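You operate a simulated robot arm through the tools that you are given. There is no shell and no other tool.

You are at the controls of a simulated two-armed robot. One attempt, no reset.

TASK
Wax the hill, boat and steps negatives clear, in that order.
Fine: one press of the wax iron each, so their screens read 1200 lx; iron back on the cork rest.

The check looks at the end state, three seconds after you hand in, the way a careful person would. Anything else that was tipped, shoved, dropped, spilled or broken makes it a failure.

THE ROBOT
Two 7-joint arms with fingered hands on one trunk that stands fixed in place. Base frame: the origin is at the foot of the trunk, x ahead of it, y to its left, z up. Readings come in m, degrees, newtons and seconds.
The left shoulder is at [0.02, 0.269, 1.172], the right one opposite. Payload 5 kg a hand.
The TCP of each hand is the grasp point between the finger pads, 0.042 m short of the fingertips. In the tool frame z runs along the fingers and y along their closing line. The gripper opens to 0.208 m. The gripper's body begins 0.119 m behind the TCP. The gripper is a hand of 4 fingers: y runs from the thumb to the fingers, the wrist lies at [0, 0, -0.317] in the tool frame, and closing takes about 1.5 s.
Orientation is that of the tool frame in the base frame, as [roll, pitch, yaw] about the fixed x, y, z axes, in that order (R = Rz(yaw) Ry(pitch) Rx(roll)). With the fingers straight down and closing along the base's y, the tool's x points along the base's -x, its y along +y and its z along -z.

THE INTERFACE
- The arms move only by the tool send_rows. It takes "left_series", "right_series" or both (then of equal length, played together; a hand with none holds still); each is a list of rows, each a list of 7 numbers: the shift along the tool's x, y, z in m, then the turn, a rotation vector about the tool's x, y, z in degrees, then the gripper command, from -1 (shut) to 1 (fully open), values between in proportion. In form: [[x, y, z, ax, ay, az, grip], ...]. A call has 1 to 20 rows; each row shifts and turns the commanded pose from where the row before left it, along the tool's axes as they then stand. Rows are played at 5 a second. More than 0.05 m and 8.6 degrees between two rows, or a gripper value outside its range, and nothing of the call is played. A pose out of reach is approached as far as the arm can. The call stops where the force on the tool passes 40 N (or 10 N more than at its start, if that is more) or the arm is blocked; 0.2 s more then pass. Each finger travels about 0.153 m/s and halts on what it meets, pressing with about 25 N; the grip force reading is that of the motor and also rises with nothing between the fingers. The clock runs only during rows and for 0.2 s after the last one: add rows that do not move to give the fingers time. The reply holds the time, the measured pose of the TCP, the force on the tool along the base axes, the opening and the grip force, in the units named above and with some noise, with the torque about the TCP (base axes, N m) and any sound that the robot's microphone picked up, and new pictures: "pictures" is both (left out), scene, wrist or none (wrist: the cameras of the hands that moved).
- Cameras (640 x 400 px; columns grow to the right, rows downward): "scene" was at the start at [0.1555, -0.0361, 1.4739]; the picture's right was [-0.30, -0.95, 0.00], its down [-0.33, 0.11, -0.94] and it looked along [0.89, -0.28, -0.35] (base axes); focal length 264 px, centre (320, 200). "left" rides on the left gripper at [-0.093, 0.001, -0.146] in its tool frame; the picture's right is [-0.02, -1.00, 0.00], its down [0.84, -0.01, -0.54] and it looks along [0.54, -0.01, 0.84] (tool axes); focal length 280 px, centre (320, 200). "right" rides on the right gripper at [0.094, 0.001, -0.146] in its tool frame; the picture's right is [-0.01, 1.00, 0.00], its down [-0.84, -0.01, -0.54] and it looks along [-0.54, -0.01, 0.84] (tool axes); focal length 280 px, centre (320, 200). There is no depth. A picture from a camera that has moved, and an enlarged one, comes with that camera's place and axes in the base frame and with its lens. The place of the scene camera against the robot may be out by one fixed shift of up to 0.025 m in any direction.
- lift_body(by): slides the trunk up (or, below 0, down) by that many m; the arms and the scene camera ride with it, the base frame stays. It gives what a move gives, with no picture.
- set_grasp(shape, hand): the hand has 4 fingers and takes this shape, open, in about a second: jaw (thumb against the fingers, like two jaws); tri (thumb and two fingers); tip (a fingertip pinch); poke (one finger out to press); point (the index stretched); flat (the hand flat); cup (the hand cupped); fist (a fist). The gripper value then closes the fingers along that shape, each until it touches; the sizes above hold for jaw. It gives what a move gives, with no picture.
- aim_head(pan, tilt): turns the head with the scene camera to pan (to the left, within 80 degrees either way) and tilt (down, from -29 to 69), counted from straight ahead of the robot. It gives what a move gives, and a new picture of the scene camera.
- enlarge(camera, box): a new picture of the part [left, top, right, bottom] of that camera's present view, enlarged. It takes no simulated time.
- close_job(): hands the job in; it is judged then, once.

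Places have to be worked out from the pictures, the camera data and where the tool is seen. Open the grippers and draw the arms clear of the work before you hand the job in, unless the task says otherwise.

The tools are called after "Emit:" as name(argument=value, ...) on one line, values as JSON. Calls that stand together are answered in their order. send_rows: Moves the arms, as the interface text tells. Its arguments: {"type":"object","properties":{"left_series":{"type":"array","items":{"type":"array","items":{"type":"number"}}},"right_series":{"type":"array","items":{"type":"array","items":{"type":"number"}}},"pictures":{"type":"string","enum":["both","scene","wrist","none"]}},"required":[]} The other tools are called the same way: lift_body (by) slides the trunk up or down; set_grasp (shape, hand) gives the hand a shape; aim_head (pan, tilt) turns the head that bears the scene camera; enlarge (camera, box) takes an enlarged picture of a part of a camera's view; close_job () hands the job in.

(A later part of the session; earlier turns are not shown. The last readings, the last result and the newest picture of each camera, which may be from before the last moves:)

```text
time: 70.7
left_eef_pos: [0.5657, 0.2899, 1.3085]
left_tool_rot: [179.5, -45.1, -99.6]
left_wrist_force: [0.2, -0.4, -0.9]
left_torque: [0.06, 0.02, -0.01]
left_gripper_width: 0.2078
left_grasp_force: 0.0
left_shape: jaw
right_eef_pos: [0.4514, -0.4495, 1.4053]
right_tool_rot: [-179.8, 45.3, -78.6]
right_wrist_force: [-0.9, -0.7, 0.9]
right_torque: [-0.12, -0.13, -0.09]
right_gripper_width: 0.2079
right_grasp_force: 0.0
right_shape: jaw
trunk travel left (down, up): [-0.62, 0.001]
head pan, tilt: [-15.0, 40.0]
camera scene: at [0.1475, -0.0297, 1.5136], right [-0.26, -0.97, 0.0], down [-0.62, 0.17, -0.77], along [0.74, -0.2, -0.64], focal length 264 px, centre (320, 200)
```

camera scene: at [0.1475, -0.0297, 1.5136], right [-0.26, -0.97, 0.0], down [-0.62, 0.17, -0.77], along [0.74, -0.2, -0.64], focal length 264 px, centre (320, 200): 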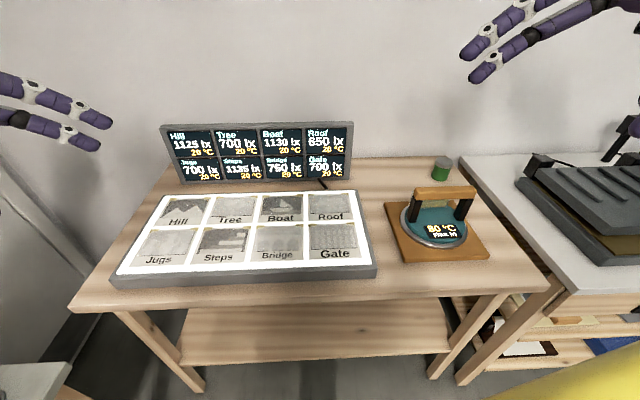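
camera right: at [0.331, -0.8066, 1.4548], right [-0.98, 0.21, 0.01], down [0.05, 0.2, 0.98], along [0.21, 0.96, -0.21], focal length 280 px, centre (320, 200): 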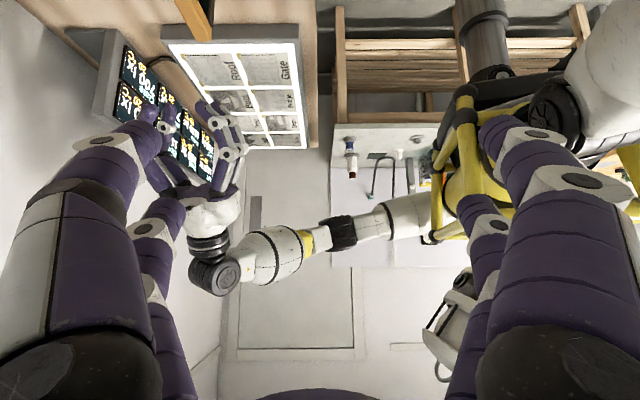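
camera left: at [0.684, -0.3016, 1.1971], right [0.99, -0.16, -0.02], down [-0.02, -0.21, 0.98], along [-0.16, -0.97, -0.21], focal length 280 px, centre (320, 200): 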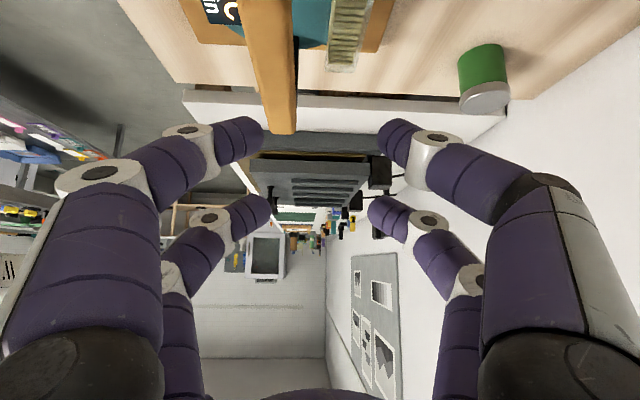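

Now the right hand follows the mirrored diagonal to (0.77, -0.05, 1.15) and onward to (0.78, 0.18, 1.10), while the left backs off a little more.

Emit:
send_rows(left_series=[[-0.0131, 0.0255, -0.0323, 0, 0, 0, 1], [-0.0131, 0.0255, -0.0323, 0, 0, 0, 1], [-0.0131, 0.0255, -0.0323, 0, 0, 0, 1], [-0.0131, 0.0255, -0.0323, 0, 0, 0, 1], [0, 0, 0, 0, 0, 0, 1], [0, 0, 0, 0, 0, 0, 1], [0, 0, 0, 0, 0, 0, 1], [0, 0, 0, 0, 0, 0, 1], [0, 0, 0, 0, 0, 0, 1], [0, 0, 0, 0, 0, 0, 1], [0, 0, 0, 0, 0, 0, 1], [0, 0, 0, 0, 0, 0, 1], [0, 0, 0, 0, 0, 0, 1], [0, 0, 0, 0, 0, 0, 1], [0, 0, 0, 0, 0, 0, 1], [0, 0, 0, 0, 0, 0, 1], [0, 0, 0, 0, 0, 0, 1], [0, 0, 0, 0, 0, 0, 1], [0, 0, 0, 0, 0, 0, 1], [0, 0, 0, 0, 0, 0, 1]], right_series=[[-0.0039, -0.0302, 0.03156, 0, 0, 0, 1], [-0.0039, -0.0302, 0.03156, 0, 0, 0, 1], [-0.0039, -0.0302, 0.03156, 0, 0, 0, 1], [-0.0039, -0.0302, 0.03156, 0, 0, 0, 1], [-0.0039, -0.0302, 0.03156, 0, 0, 0, 1], [-0.0039, -0.0302, 0.03156, 0, 0, 0, 1], [-0.0039, -0.0302, 0.03156, 0, 0, 0, 1], [-0.0039, -0.0302, 0.03156, 0, 0, 0, 1], [-0.0039, -0.0302, 0.03156, 0, 0, 0, 1], [-0.0039, -0.0302, 0.03156, 0, 0, 0, 1], [-0.0039, -0.0302, 0.03156, 0, 0, 0, 1], [-0.0039, -0.0302, 0.03156, 0, 0, 0, 1], [-0.0039, -0.0302, 0.03156, 0, 0, 0, 1], [-0.0207, -0.009, 0.0325, 0, 0, 0, 1], [-0.0207, -0.009, 0.0325, 0, 0, 0, 1], [-0.0207, -0.009, 0.0325, 0, 0, 0, 1], [-0.0207, -0.009, 0.0325, 0, 0, 0, 1], [-0.0207, -0.009, 0.0325, 0, 0, 0, 1], [-0.0207, -0.009, 0.0325, 0, 0, 0, 1], [0, 0, 0, 0, 0, 0, 1]], pictures="scene")

```text
time: 74.9
left_eef_pos: [0.488, 0.4342, 1.3633]
left_tool_rot: [179.6, -45.3, -99.4]
left_wrist_force: [0.2, 0.5, -0.4]
left_torque: [0.03, -0.02, 0.01]
left_gripper_width: 0.2077
left_grasp_force: 0.0
left_shape: jaw
right_eef_pos: [0.6481, 0.0082, 1.1291]
right_tool_rot: [-179.7, 45.3, -78.6]
right_wrist_force: [-1.0, 0.9, 0.5]
right_torque: [-0.01, 0.01, -0.01]
right_gripper_width: 0.2082
right_grasp_force: 0.2
right_shape: jaw
right hand out of reach, approached as far as the arm can: row 13, 14, 15, 16, 17, 18, 19
trunk travel left (down, up): [-0.62, 0.001]
head pan, tilt: [-15.0, 40.0]
camera scene: at [0.1479, -0.0297, 1.5135], right [-0.26, -0.97, 0.0], down [-0.62, 0.17, -0.77], along [0.74, -0.2, -0.64], focal length 264 px, centre (320, 200)
```

scene: 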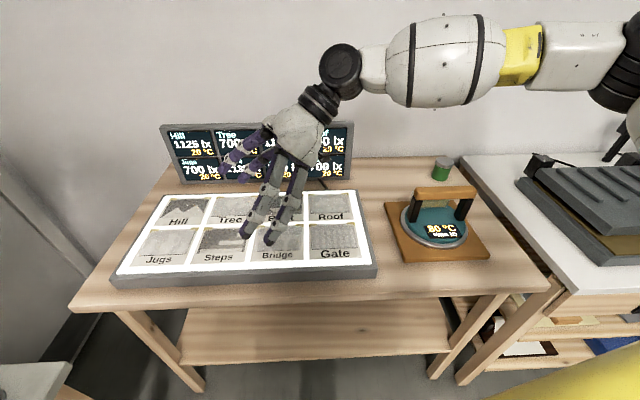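

It stalls at the same wrist position again, so the limit is real for the right arm. The plan is now: the right arm lifts the iron, hands it to the left in mid-air with both on the 0.16 m bar, the left presses Hill, Boat and Steps, then hands it back to be returned. First the right hand goes over the iron with a slight 15° lean, yaw matched to the bar.

Emit:
send_rows(right_series=[[0.0205, 0.0123, -0.0371, 0, 0, 0, 1], [0.0205, 0.0123, -0.0371, 0, 0, 0, 1], [0.0205, 0.0123, -0.0371, 0, 0, 0, 1], [0.0205, 0.0123, -0.0371, 0, 0, 0, 1], [0.0205, 0.0123, -0.0371, 0, 0, 0, 1], [0.0205, 0.0123, -0.0371, 0, 0, 0, 1], [0.0205, 0.0123, -0.0371, 0, 0, 0, 1], [0.0205, 0.0123, -0.0371, 0, 0, 0, 1], [0.0205, 0.0123, -0.0371, 0, 0, 0, 1], [0.0205, 0.0123, -0.0371, 0, 0, 0, 1], [0.0205, 0.0123, -0.0371, 0, 0, 0, 1], [0.0205, 0.0123, -0.0371, 0, 0, 0, 1], [0, 0, 0, 0, 7.58, 0, 0.2], [0, 0, 0, 0, 7.58, 0, -0.1], [0, 0, 0, 0, 7.58, 0, -0.3], [0, 0, 0, 0, 7.58, 0, -0.3], [0, 0, 0, 2.02, 0, 7.53, -0.3], [0, 0, 0, 2.02, 0, 7.53, -0.3], [0, 0, 0, 2.02, 0, 7.53, -0.3], [0, 0, 0, 0, 0, 0, -0.3]], pictures="both")

```text
time: 79.1
left_eef_pos: [0.4874, 0.4348, 1.3616]
left_tool_rot: [179.5, -45.2, -99.4]
left_wrist_force: [-0.2, 0.0, -0.7]
left_torque: [-0.04, 0.0, 0.0]
left_gripper_width: 0.2077
left_grasp_force: 0.1
left_shape: jaw
right_eef_pos: [0.5988, -0.501, 1.2689]
right_tool_rot: [-179.8, 14.9, -102.2]
right_wrist_force: [0.5, 0.3, -0.4]
right_torque: [-0.09, 0.02, 0.01]
right_gripper_width: 0.0731
right_grasp_force: 0.0
right_shape: jaw
trunk travel left (down, up): [-0.62, 0.001]
head pan, tilt: [-15.0, 40.0]
camera scene: at [0.1483, -0.0291, 1.5134], right [-0.26, -0.97, 0.0], down [-0.62, 0.17, -0.77], along [0.74, -0.2, -0.64], focal length 264 px, centre (320, 200)
camera right: at [0.5688, -0.6244, 1.3876], right [-0.97, 0.23, 0.0], down [0.15, 0.66, 0.74], along [0.17, 0.72, -0.68], focal length 280 px, centre (320, 200)
```

scene: 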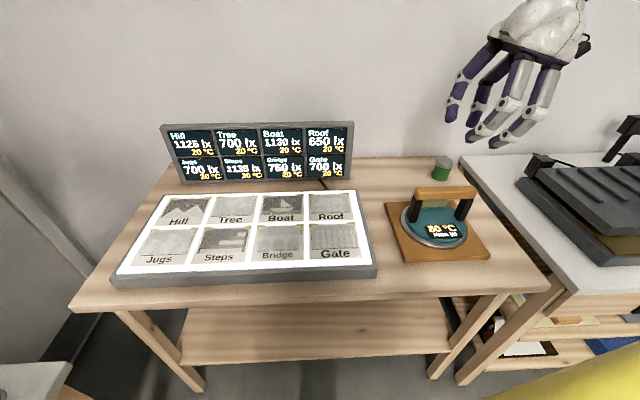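
right: 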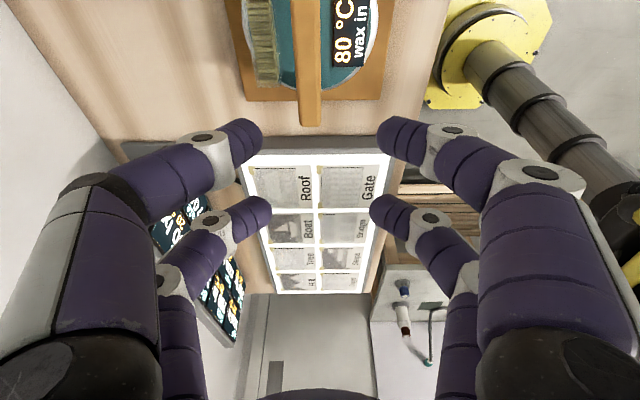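

The predicted bar position in the right wrist view matches the picture to within about a pixel. I'll move to just above the right half of the bar and check again before descending.

Emit:
send_rows(right_series=[[0.0188, -0.0028, 0.0258, 0, 0, 0, -0.3], [0.0188, -0.0028, 0.0258, 0, 0, 0, -0.3], [0.0188, -0.0028, 0.0258, 0, 0, 0, -0.3], [0.0188, -0.0028, 0.0258, 0, 0, 0, -0.3], [0, 0, 0, 0, 0, 0, -0.3], [0, 0, 0, 0, 0, 0, -0.3]], pictures="both")

Emit:
enlarge(camera="scene", box=[370, 100, 550, 270])

```text
time: 80.5
left_eef_pos: [0.4871, 0.4334, 1.3638]
left_tool_rot: [179.4, -45.2, -99.5]
left_wrist_force: [-0.5, -0.2, -0.2]
left_torque: [0.02, 0.02, -0.06]
left_gripper_width: 0.208
left_grasp_force: 0.1
left_shape: jaw
right_eef_pos: [0.597, -0.5506, 1.1505]
right_tool_rot: [-179.8, 15.0, -102.1]
right_wrist_force: [0.0, -0.8, 1.1]
right_torque: [0.07, -0.01, 0.02]
right_gripper_width: 0.0732
right_grasp_force: 0.1
right_shape: jaw
trunk travel left (down, up): [-0.62, 0.001]
head pan, tilt: [-15.0, 40.0]
camera scene: at [0.148, -0.0302, 1.5135], right [-0.26, -0.97, 0.0], down [-0.62, 0.17, -0.77], along [0.74, -0.2, -0.64], focal length 264 px, centre (320, 200)
camera right: at [0.5686, -0.674, 1.2683], right [-0.97, 0.22, 0.0], down [0.15, 0.66, 0.74], along [0.17, 0.72, -0.67], focal length 280 px, centre (320, 200)
```

scene: 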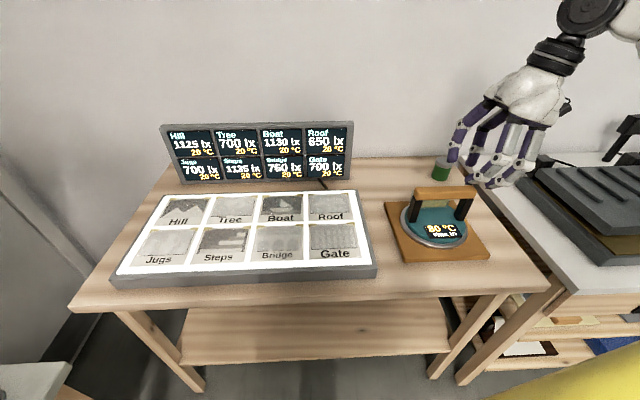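
right: 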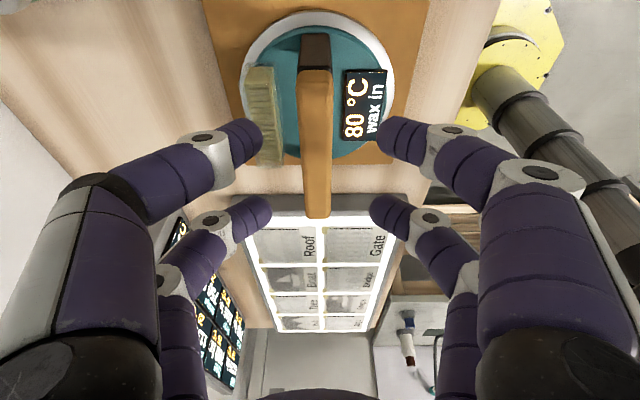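

```text
2.35 times, centred on (460, 185) of scene
camera zoom: at [0.148, -0.0302, 1.5135], right [-0.26, -0.97, 0.0], down [-0.62, 0.17, -0.77], along [0.74, -0.2, -0.64], focal length 622 px, centre (-9, 235)
```

zoom: 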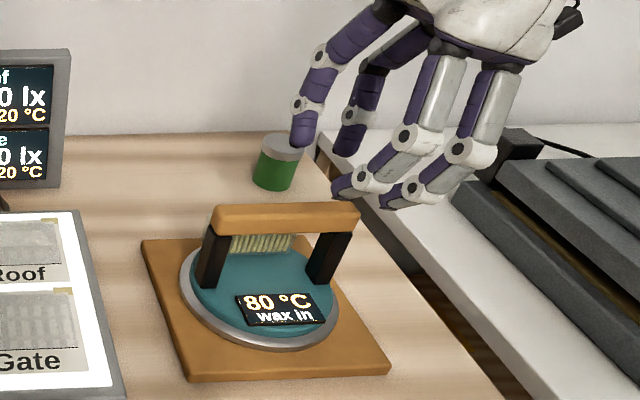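

The bar sits within about 3 mm of mid-gap. I'll descend slowly so the fingertips straddle the bar's right half, leaving the cartridge well below.

Emit:
send_rows(right_series=[[0.004, -0.0007, 0.01745, 0, 0, 0, -0.3], [0.004, -0.0007, 0.01745, 0, 0, 0, -0.3], [0.004, -0.0007, 0.01745, 0, 0, 0, -0.3], [0.004, -0.0006, 0.01745, 0, 0, 0, -0.3], [0, 0, 0, 0, 0, 0, -0.3], [0, 0, 0, 0, 0, 0, -0.3]], pictures="both")

Emit:
enlarge(camera="scene", box=[370, 120, 530, 270])

Emit:
enlarge(camera="right", box=[200, 30, 440, 240])

```text
time: 81.9
left_eef_pos: [0.4876, 0.4346, 1.3626]
left_tool_rot: [179.5, -45.1, -99.5]
left_wrist_force: [-0.2, -0.3, -0.5]
left_torque: [-0.02, 0.02, 0.01]
left_gripper_width: 0.2079
left_grasp_force: 0.1
left_shape: jaw
right_eef_pos: [0.602, -0.5475, 1.0779]
right_tool_rot: [-179.8, 14.9, -102.0]
right_wrist_force: [0.7, -0.4, 0.0]
right_torque: [-0.01, 0.02, 0.03]
right_gripper_width: 0.0733
right_grasp_force: 0.0
right_shape: jaw
trunk travel left (down, up): [-0.62, 0.001]
head pan, tilt: [-15.0, 40.0]
camera scene: at [0.148, -0.0298, 1.5135], right [-0.26, -0.97, 0.0], down [-0.62, 0.17, -0.77], along [0.74, -0.2, -0.64], focal length 264 px, centre (320, 200)
camera right: at [0.5724, -0.6712, 1.196], right [-0.97, 0.22, 0.0], down [0.15, 0.66, 0.74], along [0.17, 0.72, -0.68], focal length 280 px, centre (320, 200)
```

scene: 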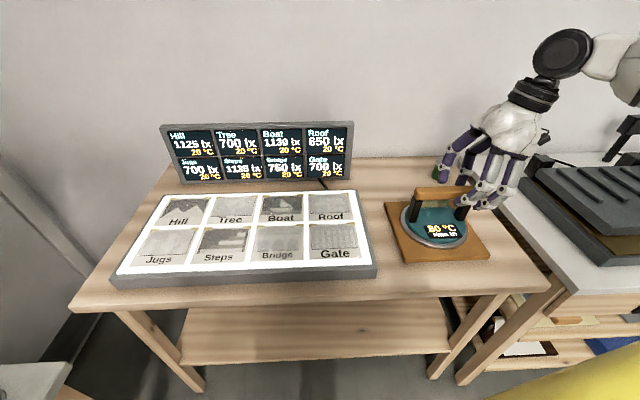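
right: 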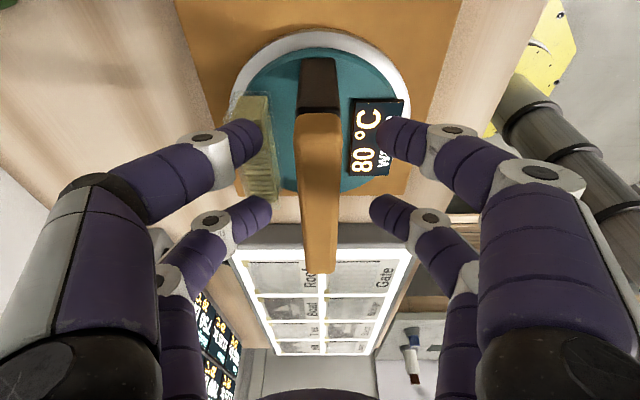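

```text
2.67 times, centred on (450, 195) of scene
camera zoom: at [0.148, -0.0298, 1.5135], right [-0.26, -0.97, 0.0], down [-0.62, 0.17, -0.77], along [0.74, -0.2, -0.64], focal length 704 px, centre (-27, 213)
```

zoom: 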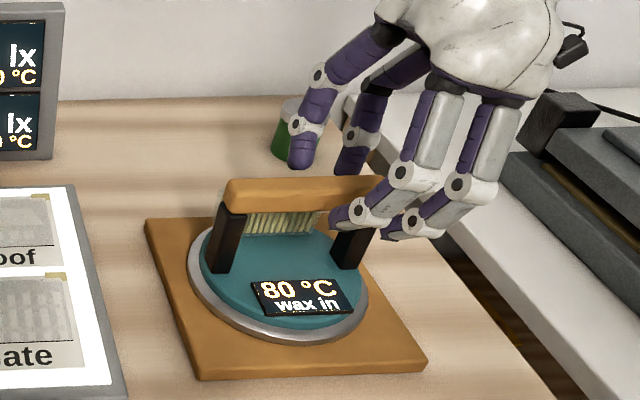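

```text
1.90 times, centred on (320, 135) of right
camera zoom: at [0.5724, -0.6712, 1.196], right [-0.97, 0.22, 0.0], down [0.15, 0.66, 0.74], along [0.17, 0.72, -0.68], focal length 534 px, centre (320, 324)
```

zoom: 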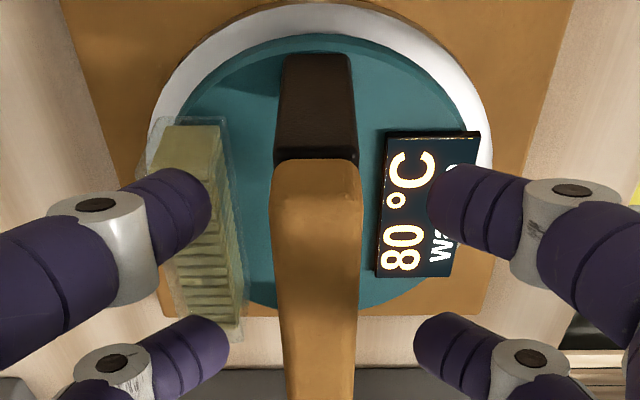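

Cross-checking both views gives a bar centre of about (0.610, -0.503, 1.050) with a half-length of about 0.082. The finger pairs sit at b≈-0.07 and -0.01, as I want for leaving the left half free. I'll reduce the lean to about 8° so both pairs meet the bar mid-height, then close.

Emit:
send_rows(right_series=[[0, 0, 0, 0, 7, 0, -0.3], [0, 0, 0, 0, 0, 0, -0.3], [0, 0, 0, 0, 0, 0, -0.5], [0, 0, 0, 0, 0, 0, -0.7], [0, 0, 0, 0, 0, 0, -1], [0, 0, 0, 0, 0, 0, -1], [0, 0, 0, 0, 0, 0, -1], [0, 0, 0, 0, 0, 0, -1], [0, 0, 0, 0, 0, 0, -1]], pictures="both")

Emit:
enlarge(camera="right", box=[200, 30, 440, 240])

Emit:
enlarge(camera="scene", box=[370, 120, 530, 270])

```text
time: 83.9
left_eef_pos: [0.4878, 0.4344, 1.3634]
left_tool_rot: [179.4, -45.2, -99.5]
left_wrist_force: [-0.8, -0.6, -0.5]
left_torque: [-0.03, 0.0, -0.04]
left_gripper_width: 0.208
left_grasp_force: 0.0
left_shape: jaw
right_eef_pos: [0.6025, -0.5469, 1.0779]
right_tool_rot: [-179.8, 8.0, -102.1]
right_wrist_force: [1.9, 0.1, 0.0]
right_torque: [-0.07, -0.05, 0.02]
right_gripper_width: 0.0247
right_grasp_force: 25.2
right_shape: jaw
trunk travel left (down, up): [-0.62, 0.001]
head pan, tilt: [-15.0, 40.0]
camera scene: at [0.1481, -0.0299, 1.5135], right [-0.26, -0.97, 0.0], down [-0.62, 0.17, -0.77], along [0.74, -0.2, -0.64], focal length 264 px, centre (320, 200)
camera right: at [0.5763, -0.6562, 1.2108], right [-0.97, 0.22, 0.0], down [0.17, 0.74, 0.65], along [0.15, 0.63, -0.76], focal length 280 px, centre (320, 200)
```

scene: 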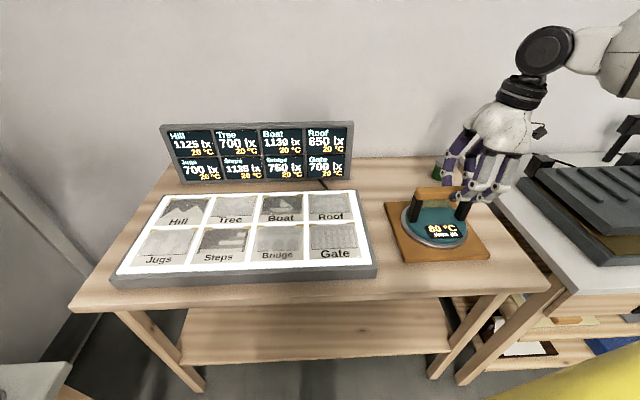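
right: 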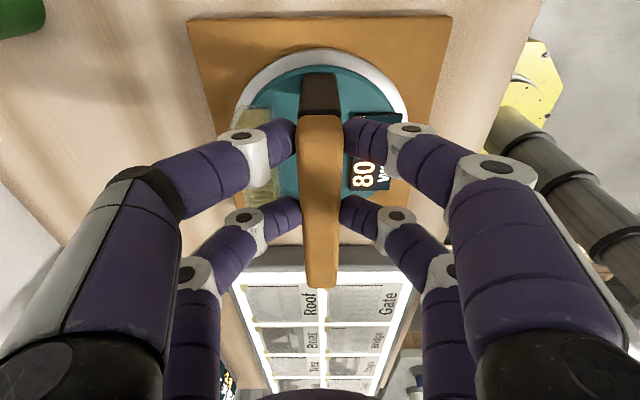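

```text
1.90 times, centred on (320, 135) of right
camera zoom: at [0.5763, -0.6562, 1.2108], right [-0.97, 0.22, 0.0], down [0.17, 0.74, 0.65], along [0.15, 0.63, -0.76], focal length 534 px, centre (320, 324)
```

zoom: 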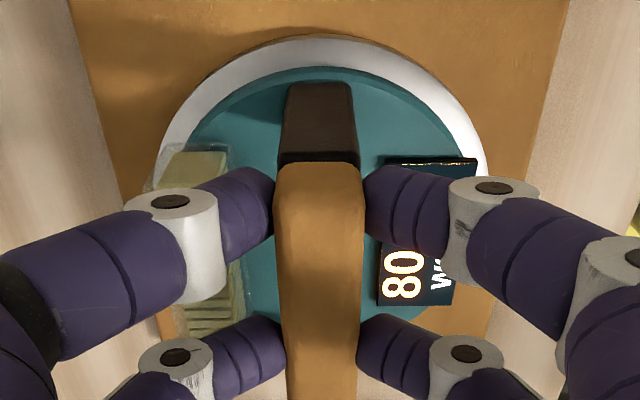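

```text
2.67 times, centred on (450, 195) of scene
camera zoom: at [0.1481, -0.0299, 1.5135], right [-0.26, -0.97, 0.0], down [-0.62, 0.17, -0.77], along [0.74, -0.2, -0.64], focal length 704 px, centre (-27, 213)
```

zoom: 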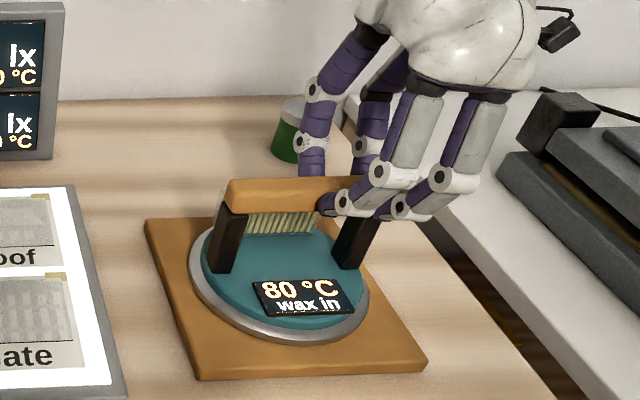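

All four fingertips are on the bar: width 24.7 mm, grip 25 N, and the iron undisturbed. I'll lift 2 cm straight up and check weight and level.

Emit:
send_rows(right_series=[[-0.0007, 0, -0.005, 0, 0, 0, -1], [-0.0007, 0, -0.005, 0, 0, 0, -1], [-0.0007, 0, -0.005, 0, 0, 0, -1], [-0.0007, 0, -0.005, 0, 0, 0, -1], [0, 0, 0, 0, 0, 0, -1], [0, 0, 0, 0, 0, 0, -1]], pictures="both")

Emit:
enlarge(camera="scene", box=[370, 120, 530, 270])

```text
time: 85.3
left_eef_pos: [0.4877, 0.434, 1.3621]
left_tool_rot: [179.5, -45.2, -99.6]
left_wrist_force: [-0.6, 0.6, 0.1]
left_torque: [-0.03, 0.02, -0.02]
left_gripper_width: 0.2082
left_grasp_force: 0.0
left_shape: jaw
right_eef_pos: [0.6047, -0.5463, 1.0983]
right_tool_rot: [-179.7, 7.9, -102.1]
right_wrist_force: [0.0, 0.2, -9.1]
right_torque: [-0.38, 0.13, 0.01]
right_gripper_width: 0.0245
right_grasp_force: 25.1
right_shape: jaw
trunk travel left (down, up): [-0.62, 0.001]
head pan, tilt: [-15.0, 40.0]
camera scene: at [0.1484, -0.0301, 1.5134], right [-0.26, -0.97, 0.0], down [-0.62, 0.17, -0.77], along [0.74, -0.2, -0.64], focal length 264 px, centre (320, 200)
camera right: at [0.5777, -0.6563, 1.2313], right [-0.97, 0.22, 0.0], down [0.17, 0.74, 0.65], along [0.15, 0.63, -0.76], focal length 280 px, centre (320, 200)
```

scene: 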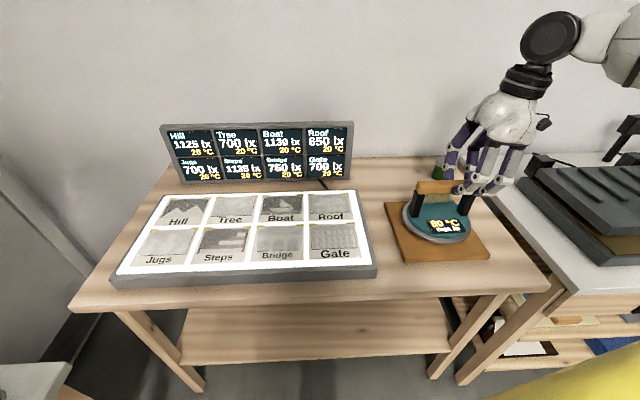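
right: 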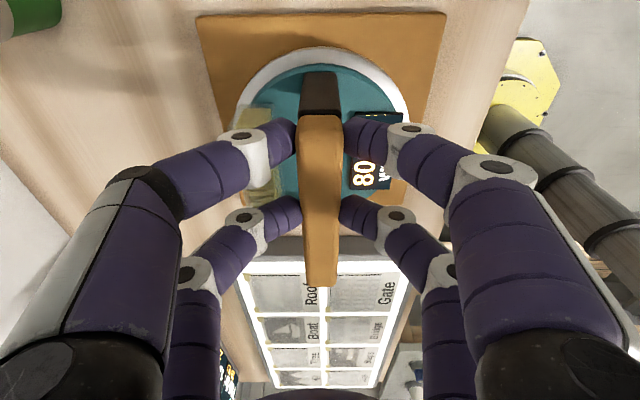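

```text
2.67 times, centred on (450, 195) of scene
camera zoom: at [0.1484, -0.0301, 1.5134], right [-0.26, -0.97, 0.0], down [-0.62, 0.17, -0.77], along [0.74, -0.2, -0.64], focal length 704 px, centre (-27, 213)
```

zoom: 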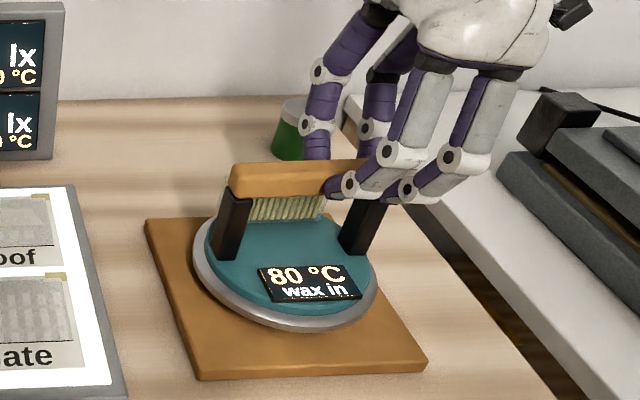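

The iron weighs about 9.1 N, hangs level and is firmly held. I'll raise it and carry it to a mid-air handover spot, with the iron centre near (0.72, -0.21), while the left hand turns to a 15° lean with fingers half open.

Emit:
send_rows(right_series=[[-0.0033, 0, -0.0238, 0, 0, 0, -1], [-0.0033, 0, -0.0238, 0, 0, 0, -1], [-0.0033, 0, -0.0238, 0, 0, 0, -1], [-0.0033, 0, -0.0238, 0, 0, 0, -1], [-0.0033, 0, -0.0238, 0, 0, 0, -1], [-0.0256, -0.0035, 0.0036, 0, 0, 0, -1], [-0.0256, -0.0035, 0.0036, 0, 0, 0, -1], [-0.0256, -0.0035, 0.0036, 0, 0, 0, -1], [-0.0256, -0.0035, 0.0036, 0, 0, 0, -1], [-0.0256, -0.0035, 0.0036, 0, 0, 0, -1], [-0.0256, -0.0035, 0.0036, 0, 0, 0, -1], [-0.0256, -0.0035, 0.0036, 0, 0, 0, -1], [-0.0256, -0.0035, 0.0036, 0, 0, 0, -1], [-0.0256, -0.0035, 0.0036, 0, 0, 0, -1], [-0.0256, -0.0035, 0.0036, 0, 0, 0, -1], [-0.0256, -0.0035, 0.0036, 0, 0, 0, -1], [-0.0256, -0.0035, 0.0036, 0, 0, 0, -1], [0, 0, 0, 0, 0, 0, -1], [0, 0, 0, 0, 0, 0, -1]], left_series=[[0, 0, 0, 0, -7.5, 0, 1], [0, 0, 0, 0, -7.5, 0, 0.5], [0, 0, 0, 0, -7.5, 0, 0.2], [0, 0, 0, 0, -7.5, 0, 0], [0, 0, 0, -0.155, 0, 2.41, -0.2], [0, 0, 0, 0, 0, 0, -0.2], [0, 0, 0, 0, 0, 0, -0.2], [0, 0, 0, 0, 0, 0, -0.2], [0, 0, 0, 0, 0, 0, -0.2], [0, 0, 0, 0, 0, 0, -0.2], [0, 0, 0, 0, 0, 0, -0.2], [0, 0, 0, 0, 0, 0, -0.2], [0, 0, 0, 0, 0, 0, -0.2], [0, 0, 0, 0, 0, 0, -0.2], [0, 0, 0, 0, 0, 0, -0.2], [0, 0, 0, 0, 0, 0, -0.2], [0, 0, 0, 0, 0, 0, -0.2], [0, 0, 0, 0, 0, 0, -0.2], [0, 0, 0, 0, 0, 0, -0.2]], pictures="both")

```text
time: 89.3
left_eef_pos: [0.4864, 0.4362, 1.362]
left_tool_rot: [-179.8, -15.3, -102.3]
left_wrist_force: [0.0, 0.2, 0.1]
left_torque: [-0.1, 0.02, 0.0]
left_gripper_width: 0.0834
left_grasp_force: 0.1
left_shape: jaw
right_eef_pos: [0.7093, -0.2501, 1.2186]
right_tool_rot: [-179.9, 7.9, -102.1]
right_wrist_force: [0.1, 0.8, -9.6]
right_torque: [-0.46, 0.18, 0.0]
right_gripper_width: 0.0244
right_grasp_force: 25.4
right_shape: jaw
trunk travel left (down, up): [-0.62, 0.001]
head pan, tilt: [-15.0, 40.0]
camera scene: at [0.1488, -0.029, 1.5133], right [-0.26, -0.97, 0.0], down [-0.62, 0.17, -0.77], along [0.74, -0.2, -0.64], focal length 264 px, centre (320, 200)
camera right: at [0.6829, -0.3596, 1.3514], right [-0.97, 0.22, 0.0], down [0.17, 0.74, 0.65], along [0.15, 0.63, -0.76], focal length 280 px, centre (320, 200)
camera left: at [0.5136, 0.5621, 1.4784], right [0.98, -0.2, 0.0], down [-0.13, -0.66, 0.74], along [-0.15, -0.73, -0.67], focal length 280 px, centre (320, 200)
```

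scene: 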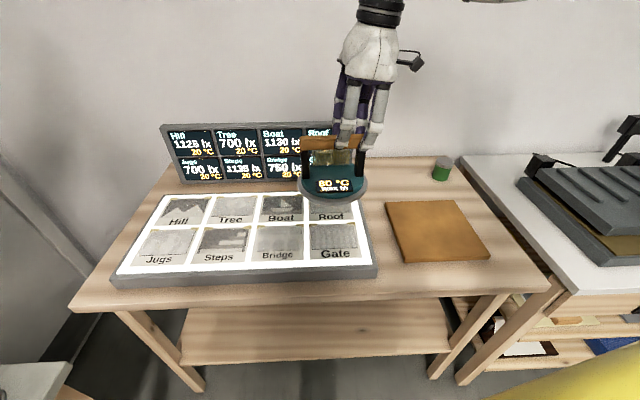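
right: 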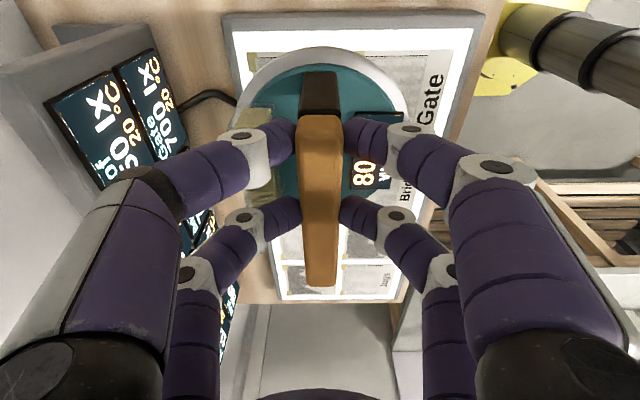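
left: 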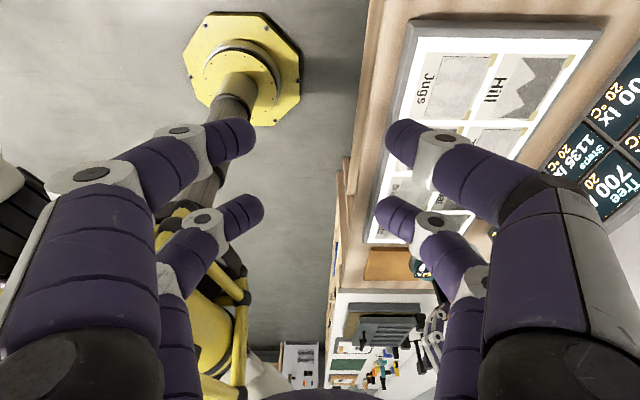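

The iron hangs steadily at the handover spot. I'll lower it 4 cm so the left wrist stays in comfortable range, and bring the left hand to a pre-approach point just above and left of the bar's free half.

Emit:
send_rows(right_series=[[0.0014, 0, 0.0099, 0, 0, 0, -1], [0.0014, 0, 0.0099, 0, 0, 0, -1], [0.0014, 0, 0.0099, 0, 0, 0, -1], [0.0014, 0, 0.0099, 0, 0, 0, -1], [0, 0, 0, 0, 0, 0, -1], [0, 0, 0, 0, 0, 0, -1], [0, 0, 0, 0, 0, 0, -1], [0, 0, 0, 0, 0, 0, -1], [0, 0, 0, 0, 0, 0, -1], [0, 0, 0, 0, 0, 0, -1], [0, 0, 0, 0, 0, 0, -1], [0, 0, 0, 0, 0, 0, -1], [0, 0, 0, 0, 0, 0, -1], [0, 0, 0, 0, 0, 0, -1], [0, 0, 0, 0, 0, 0, -1], [0, 0, 0, 0, 0, 0, -1], [0, 0, 0, 0, 0, 0, -1]], left_series=[[0.02939, -0.0226, 0.014, 0, 0, 0, -0.2], [0.02939, -0.0226, 0.014, 0, 0, 0, -0.2], [0.02939, -0.0226, 0.014, 0, 0, 0, -0.2], [0.02939, -0.0226, 0.014, 0, 0, 0, -0.2], [0.02939, -0.0226, 0.014, 0, 0, 0, -0.2], [0.02939, -0.0226, 0.014, 0, 0, 0, -0.2], [0.02939, -0.0226, 0.014, 0, 0, 0, -0.2], [0.02939, -0.0226, 0.014, 0, 0, 0, -0.2], [0.02939, -0.0226, 0.014, 0, 0, 0, -0.2], [0.02939, -0.0226, 0.014, 0, 0, 0, -0.2], [0.02939, -0.0226, 0.014, 0, 0, 0, -0.2], [0.02939, -0.0226, 0.014, 0, 0, 0, -0.2], [0.02939, -0.0226, 0.014, 0, 0, 0, -0.2], [0, 0, 0, 0, 0, 0, -0.2], [0, 0, 0, 0, 0, 0, -0.2], [0, 0, 0, 0, 0, 0, -0.2], [0, 0, 0, 0, 0, 0, -0.2]], pictures="both")

```text
time: 92.9
left_eef_pos: [0.6843, -0.0332, 1.2873]
left_tool_rot: [-179.9, -15.2, -102.3]
left_wrist_force: [1.4, -0.4, 0.1]
left_torque: [0.04, 0.02, -0.04]
left_gripper_width: 0.0835
left_grasp_force: 0.0
left_shape: jaw
right_eef_pos: [0.7091, -0.2511, 1.1779]
right_tool_rot: [-179.8, 7.9, -102.1]
right_wrist_force: [0.4, -0.2, -8.8]
right_torque: [-0.35, 0.14, -0.01]
right_gripper_width: 0.0245
right_grasp_force: 24.8
right_shape: jaw
trunk travel left (down, up): [-0.62, 0.001]
head pan, tilt: [-15.0, 40.0]
camera scene: at [0.1486, -0.0303, 1.5134], right [-0.26, -0.97, 0.0], down [-0.62, 0.17, -0.77], along [0.74, -0.2, -0.64], focal length 264 px, centre (320, 200)
camera right: at [0.6833, -0.3611, 1.3112], right [-0.97, 0.22, 0.0], down [0.17, 0.74, 0.65], along [0.15, 0.63, -0.76], focal length 280 px, centre (320, 200)
camera left: at [0.71, 0.0916, 1.4037], right [0.98, -0.2, 0.0], down [-0.13, -0.66, 0.74], along [-0.15, -0.73, -0.67], focal length 280 px, centre (320, 200)
```

scene: 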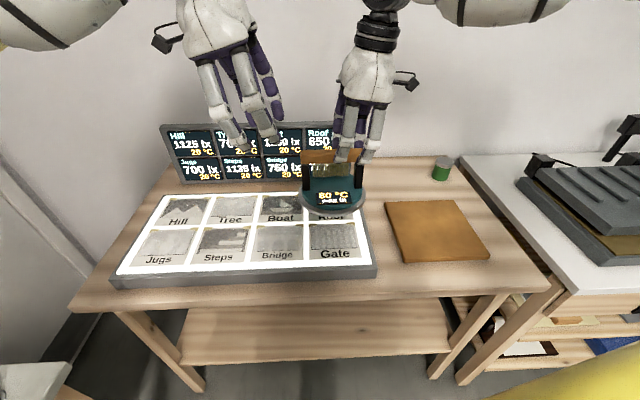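
right: 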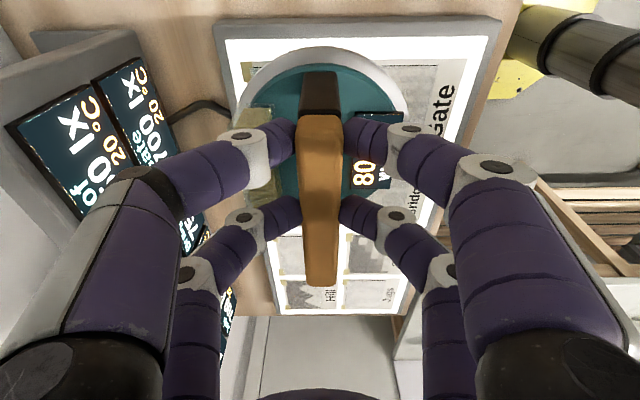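
left: 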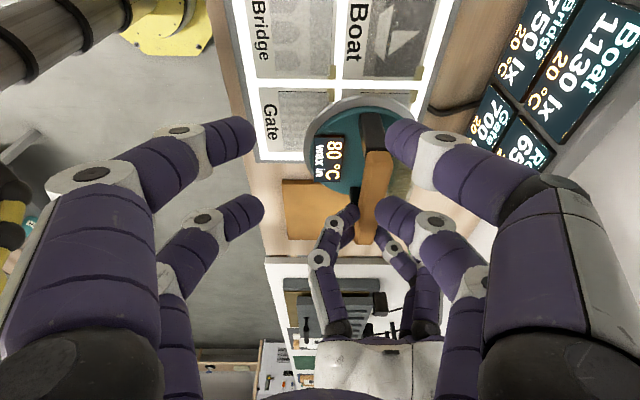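

The left camera clearly shows the bar and the right hand on its far half. I'll move to 7 cm back along the left tool axis and recheck alignment.

Emit:
send_rows(left_series=[[0.0166, -0.0137, 0.0132, 0, 0, 0, -0.2], [0.0166, -0.0137, 0.0132, 0, 0, 0, -0.2], [0.0166, -0.0137, 0.0132, 0, 0, 0, -0.2], [0.0166, -0.0137, 0.0132, 0, 0, 0, -0.2], [0.0166, -0.0137, 0.0132, 0, 0, 0, -0.2], [0, 0, 0, 0, 0, 0, -0.2], [0, 0, 0, 0, 0, 0, -0.2]], right_series=[[0, 0, 0, 0, 0, 0, -1], [0, 0, 0, 0, 0, 0, -1], [0, 0, 0, 0, 0, 0, -1], [0, 0, 0, 0, 0, 0, -1], [0, 0, 0, 0, 0, 0, -1], [0, 0, 0, 0, 0, 0, -1], [0, 0, 0, 0, 0, 0, -1]], pictures="both")

Emit:
enlarge(camera="left", box=[200, 60, 440, 270])

Emit:
enlarge(camera="scene", box=[230, 0, 430, 220])

```text
time: 94.5
left_eef_pos: [0.7329, -0.1457, 1.246]
left_tool_rot: [-179.9, -15.2, -102.2]
left_wrist_force: [-0.4, -0.1, -0.5]
left_torque: [0.05, -0.01, -0.01]
left_gripper_width: 0.0834
left_grasp_force: 0.1
left_shape: jaw
right_eef_pos: [0.71, -0.2535, 1.1783]
right_tool_rot: [-179.7, 8.0, -102.2]
right_wrist_force: [-0.4, 0.5, -8.3]
right_torque: [-0.33, 0.14, 0.01]
right_gripper_width: 0.0246
right_grasp_force: 25.3
right_shape: jaw
trunk travel left (down, up): [-0.62, 0.001]
head pan, tilt: [-15.0, 40.0]
camera scene: at [0.1488, -0.0306, 1.5134], right [-0.26, -0.97, 0.0], down [-0.62, 0.17, -0.77], along [0.74, -0.2, -0.64], focal length 264 px, centre (320, 200)
camera right: at [0.6834, -0.3615, 1.311], right [-0.97, 0.23, 0.0], down [0.17, 0.74, 0.65], along [0.15, 0.63, -0.76], focal length 280 px, centre (320, 200)
camera left: at [0.759, -0.0185, 1.3629], right [0.98, -0.2, 0.0], down [-0.13, -0.66, 0.74], along [-0.15, -0.73, -0.67], focal length 280 px, centre (320, 200)
```

scene: 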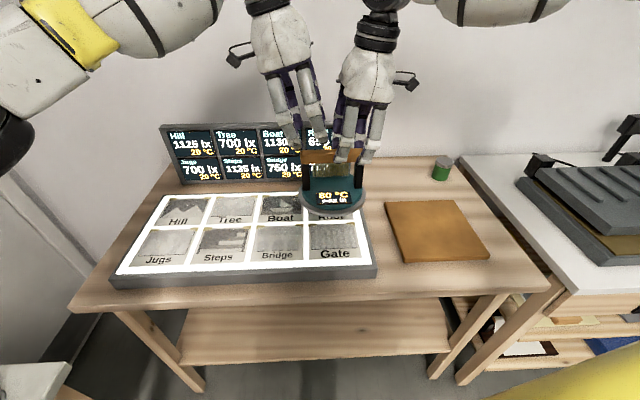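
right: 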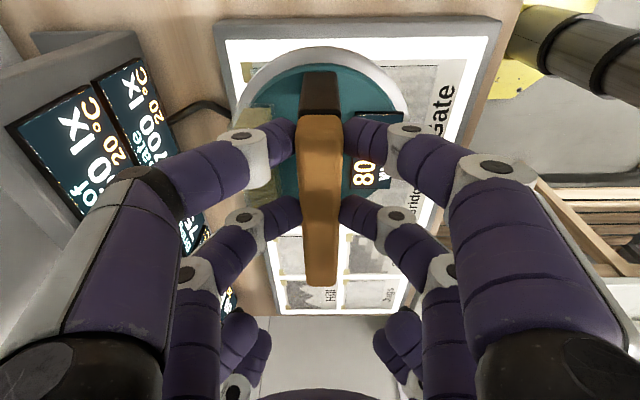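
left: 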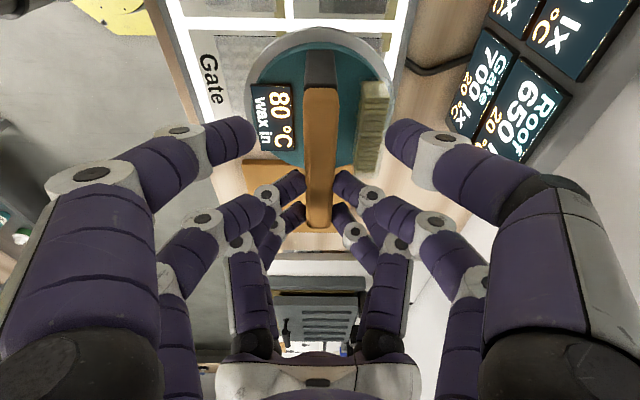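

```text
1.90 times, centred on (320, 165) of left
camera zoom: at [0.759, -0.0185, 1.3629], right [0.98, -0.2, 0.0], down [-0.13, -0.66, 0.74], along [-0.15, -0.73, -0.67], focal length 534 px, centre (320, 267)
```

zoom: 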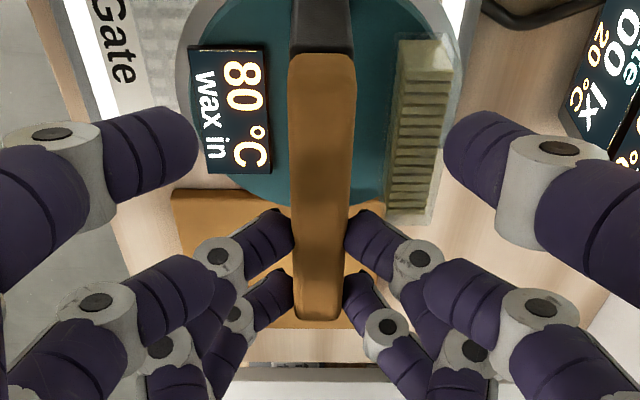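

```text
1.82 times, centred on (330, 110) of scene
camera zoom: at [0.1488, -0.0306, 1.5134], right [-0.26, -0.97, 0.0], down [-0.62, 0.17, -0.77], along [0.74, -0.2, -0.64], focal length 480 px, centre (302, 364)
```

zoom: 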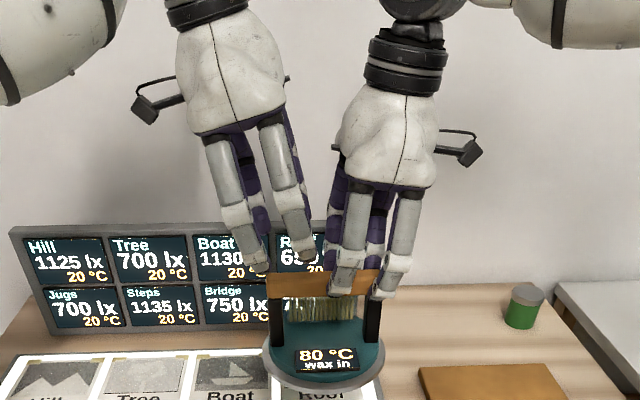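

The bar is centred between the left fingertips and the palms have clearance. I'll advance 7 cm along the left tool axis so its fingers straddle the free half.

Emit:
send_rows(left_series=[[-0.0003, 0, 0.0141, 0, 0, 0, -0.2], [-0.0003, 0, 0.0141, 0, 0, 0, -0.2], [-0.0003, 0, 0.0141, 0, 0, 0, -0.2], [-0.0003, 0, 0.0141, 0, 0, 0, -0.2], [-0.0003, 0, 0.0141, 0, 0, 0, -0.2], [0, 0, 0, 0, 0, 0, -0.2], [0, 0, 0, 0, 0, 0, -0.2]], right_series=[[0, 0, 0, 0, 0, 0, -1], [0, 0, 0, 0, 0, 0, -1], [0, 0, 0, 0, 0, 0, -1], [0, 0, 0, 0, 0, 0, -1], [0, 0, 0, 0, 0, 0, -1], [0, 0, 0, 0, 0, 0, -1], [0, 0, 0, 0, 0, 0, -1]], pictures="both")

Emit:
enlarge(camera="left", box=[200, 60, 440, 270])

Emit:
enlarge(camera="scene", box=[230, 60, 430, 220])

```text
time: 96.1
left_eef_pos: [0.7278, -0.1616, 1.1782]
left_tool_rot: [-179.9, -15.1, -102.3]
left_wrist_force: [-0.4, -0.1, -0.5]
left_torque: [0.01, 0.03, -0.01]
left_gripper_width: 0.0834
left_grasp_force: 0.1
left_shape: jaw
right_eef_pos: [0.7101, -0.2508, 1.1789]
right_tool_rot: [-179.8, 7.9, -102.1]
right_wrist_force: [0.5, -1.1, -9.2]
right_torque: [-0.4, 0.15, 0.03]
right_gripper_width: 0.0243
right_grasp_force: 24.5
right_shape: jaw
trunk travel left (down, up): [-0.62, 0.001]
head pan, tilt: [-15.0, 40.0]
camera scene: at [0.1487, -0.03, 1.5134], right [-0.26, -0.97, 0.0], down [-0.62, 0.17, -0.77], along [0.74, -0.2, -0.64], focal length 264 px, centre (320, 200)
camera right: at [0.6834, -0.3608, 1.3113], right [-0.97, 0.22, 0.0], down [0.17, 0.74, 0.65], along [0.15, 0.63, -0.76], focal length 280 px, centre (320, 200)
camera left: at [0.7543, -0.035, 1.2937], right [0.98, -0.2, 0.0], down [-0.13, -0.66, 0.74], along [-0.15, -0.73, -0.67], focal length 280 px, centre (320, 200)
```

scene: 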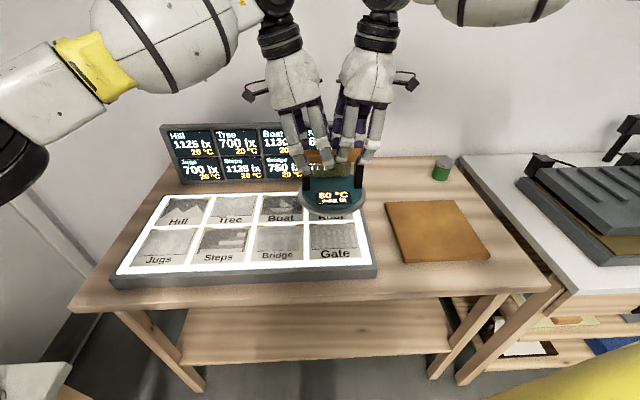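
right: 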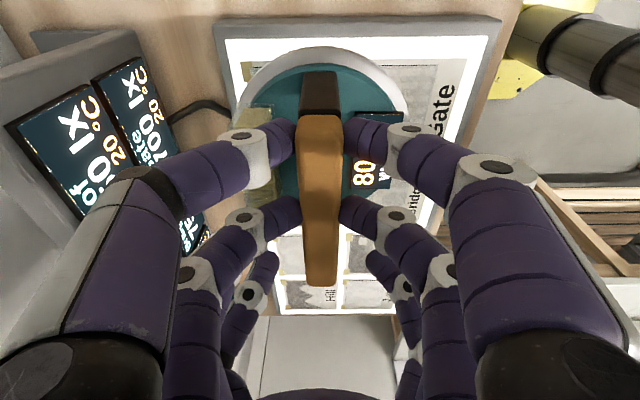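
left: 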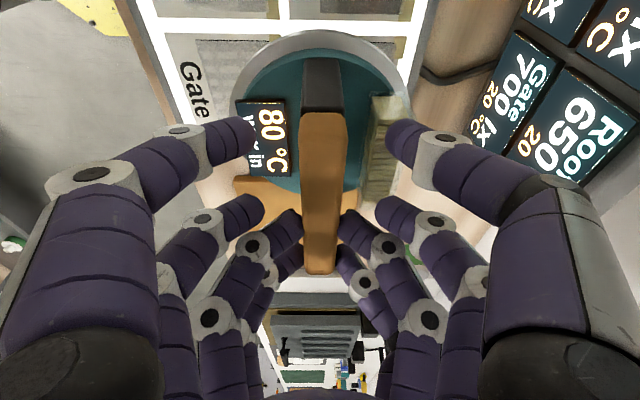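

```text
1.90 times, centred on (320, 165) of left
camera zoom: at [0.7543, -0.035, 1.2937], right [0.98, -0.2, 0.0], down [-0.13, -0.66, 0.74], along [-0.15, -0.73, -0.67], focal length 534 px, centre (320, 267)
```

zoom: 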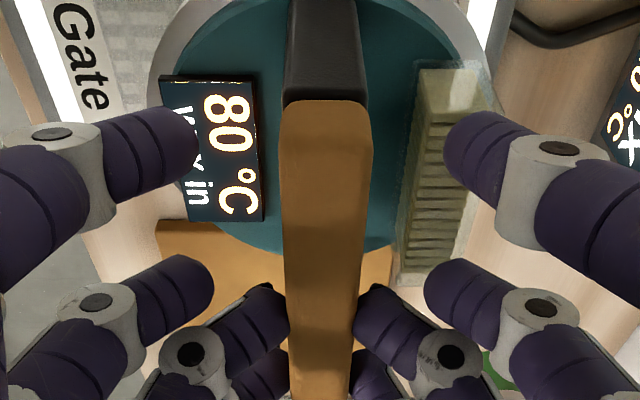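

```text
2.50 times, centred on (330, 140) of scene
camera zoom: at [0.1487, -0.03, 1.5134], right [-0.26, -0.97, 0.0], down [-0.62, 0.17, -0.77], along [0.74, -0.2, -0.64], focal length 660 px, centre (295, 350)
```

zoom: 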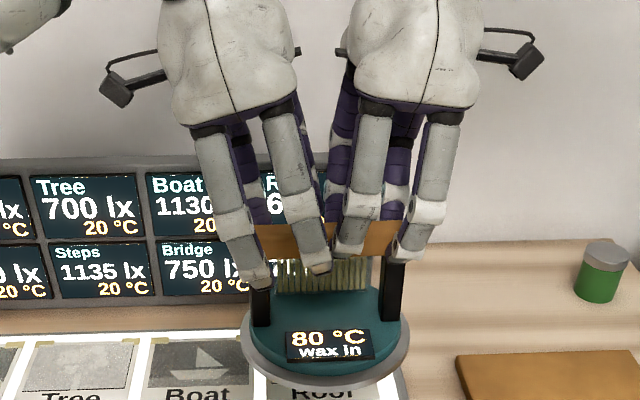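

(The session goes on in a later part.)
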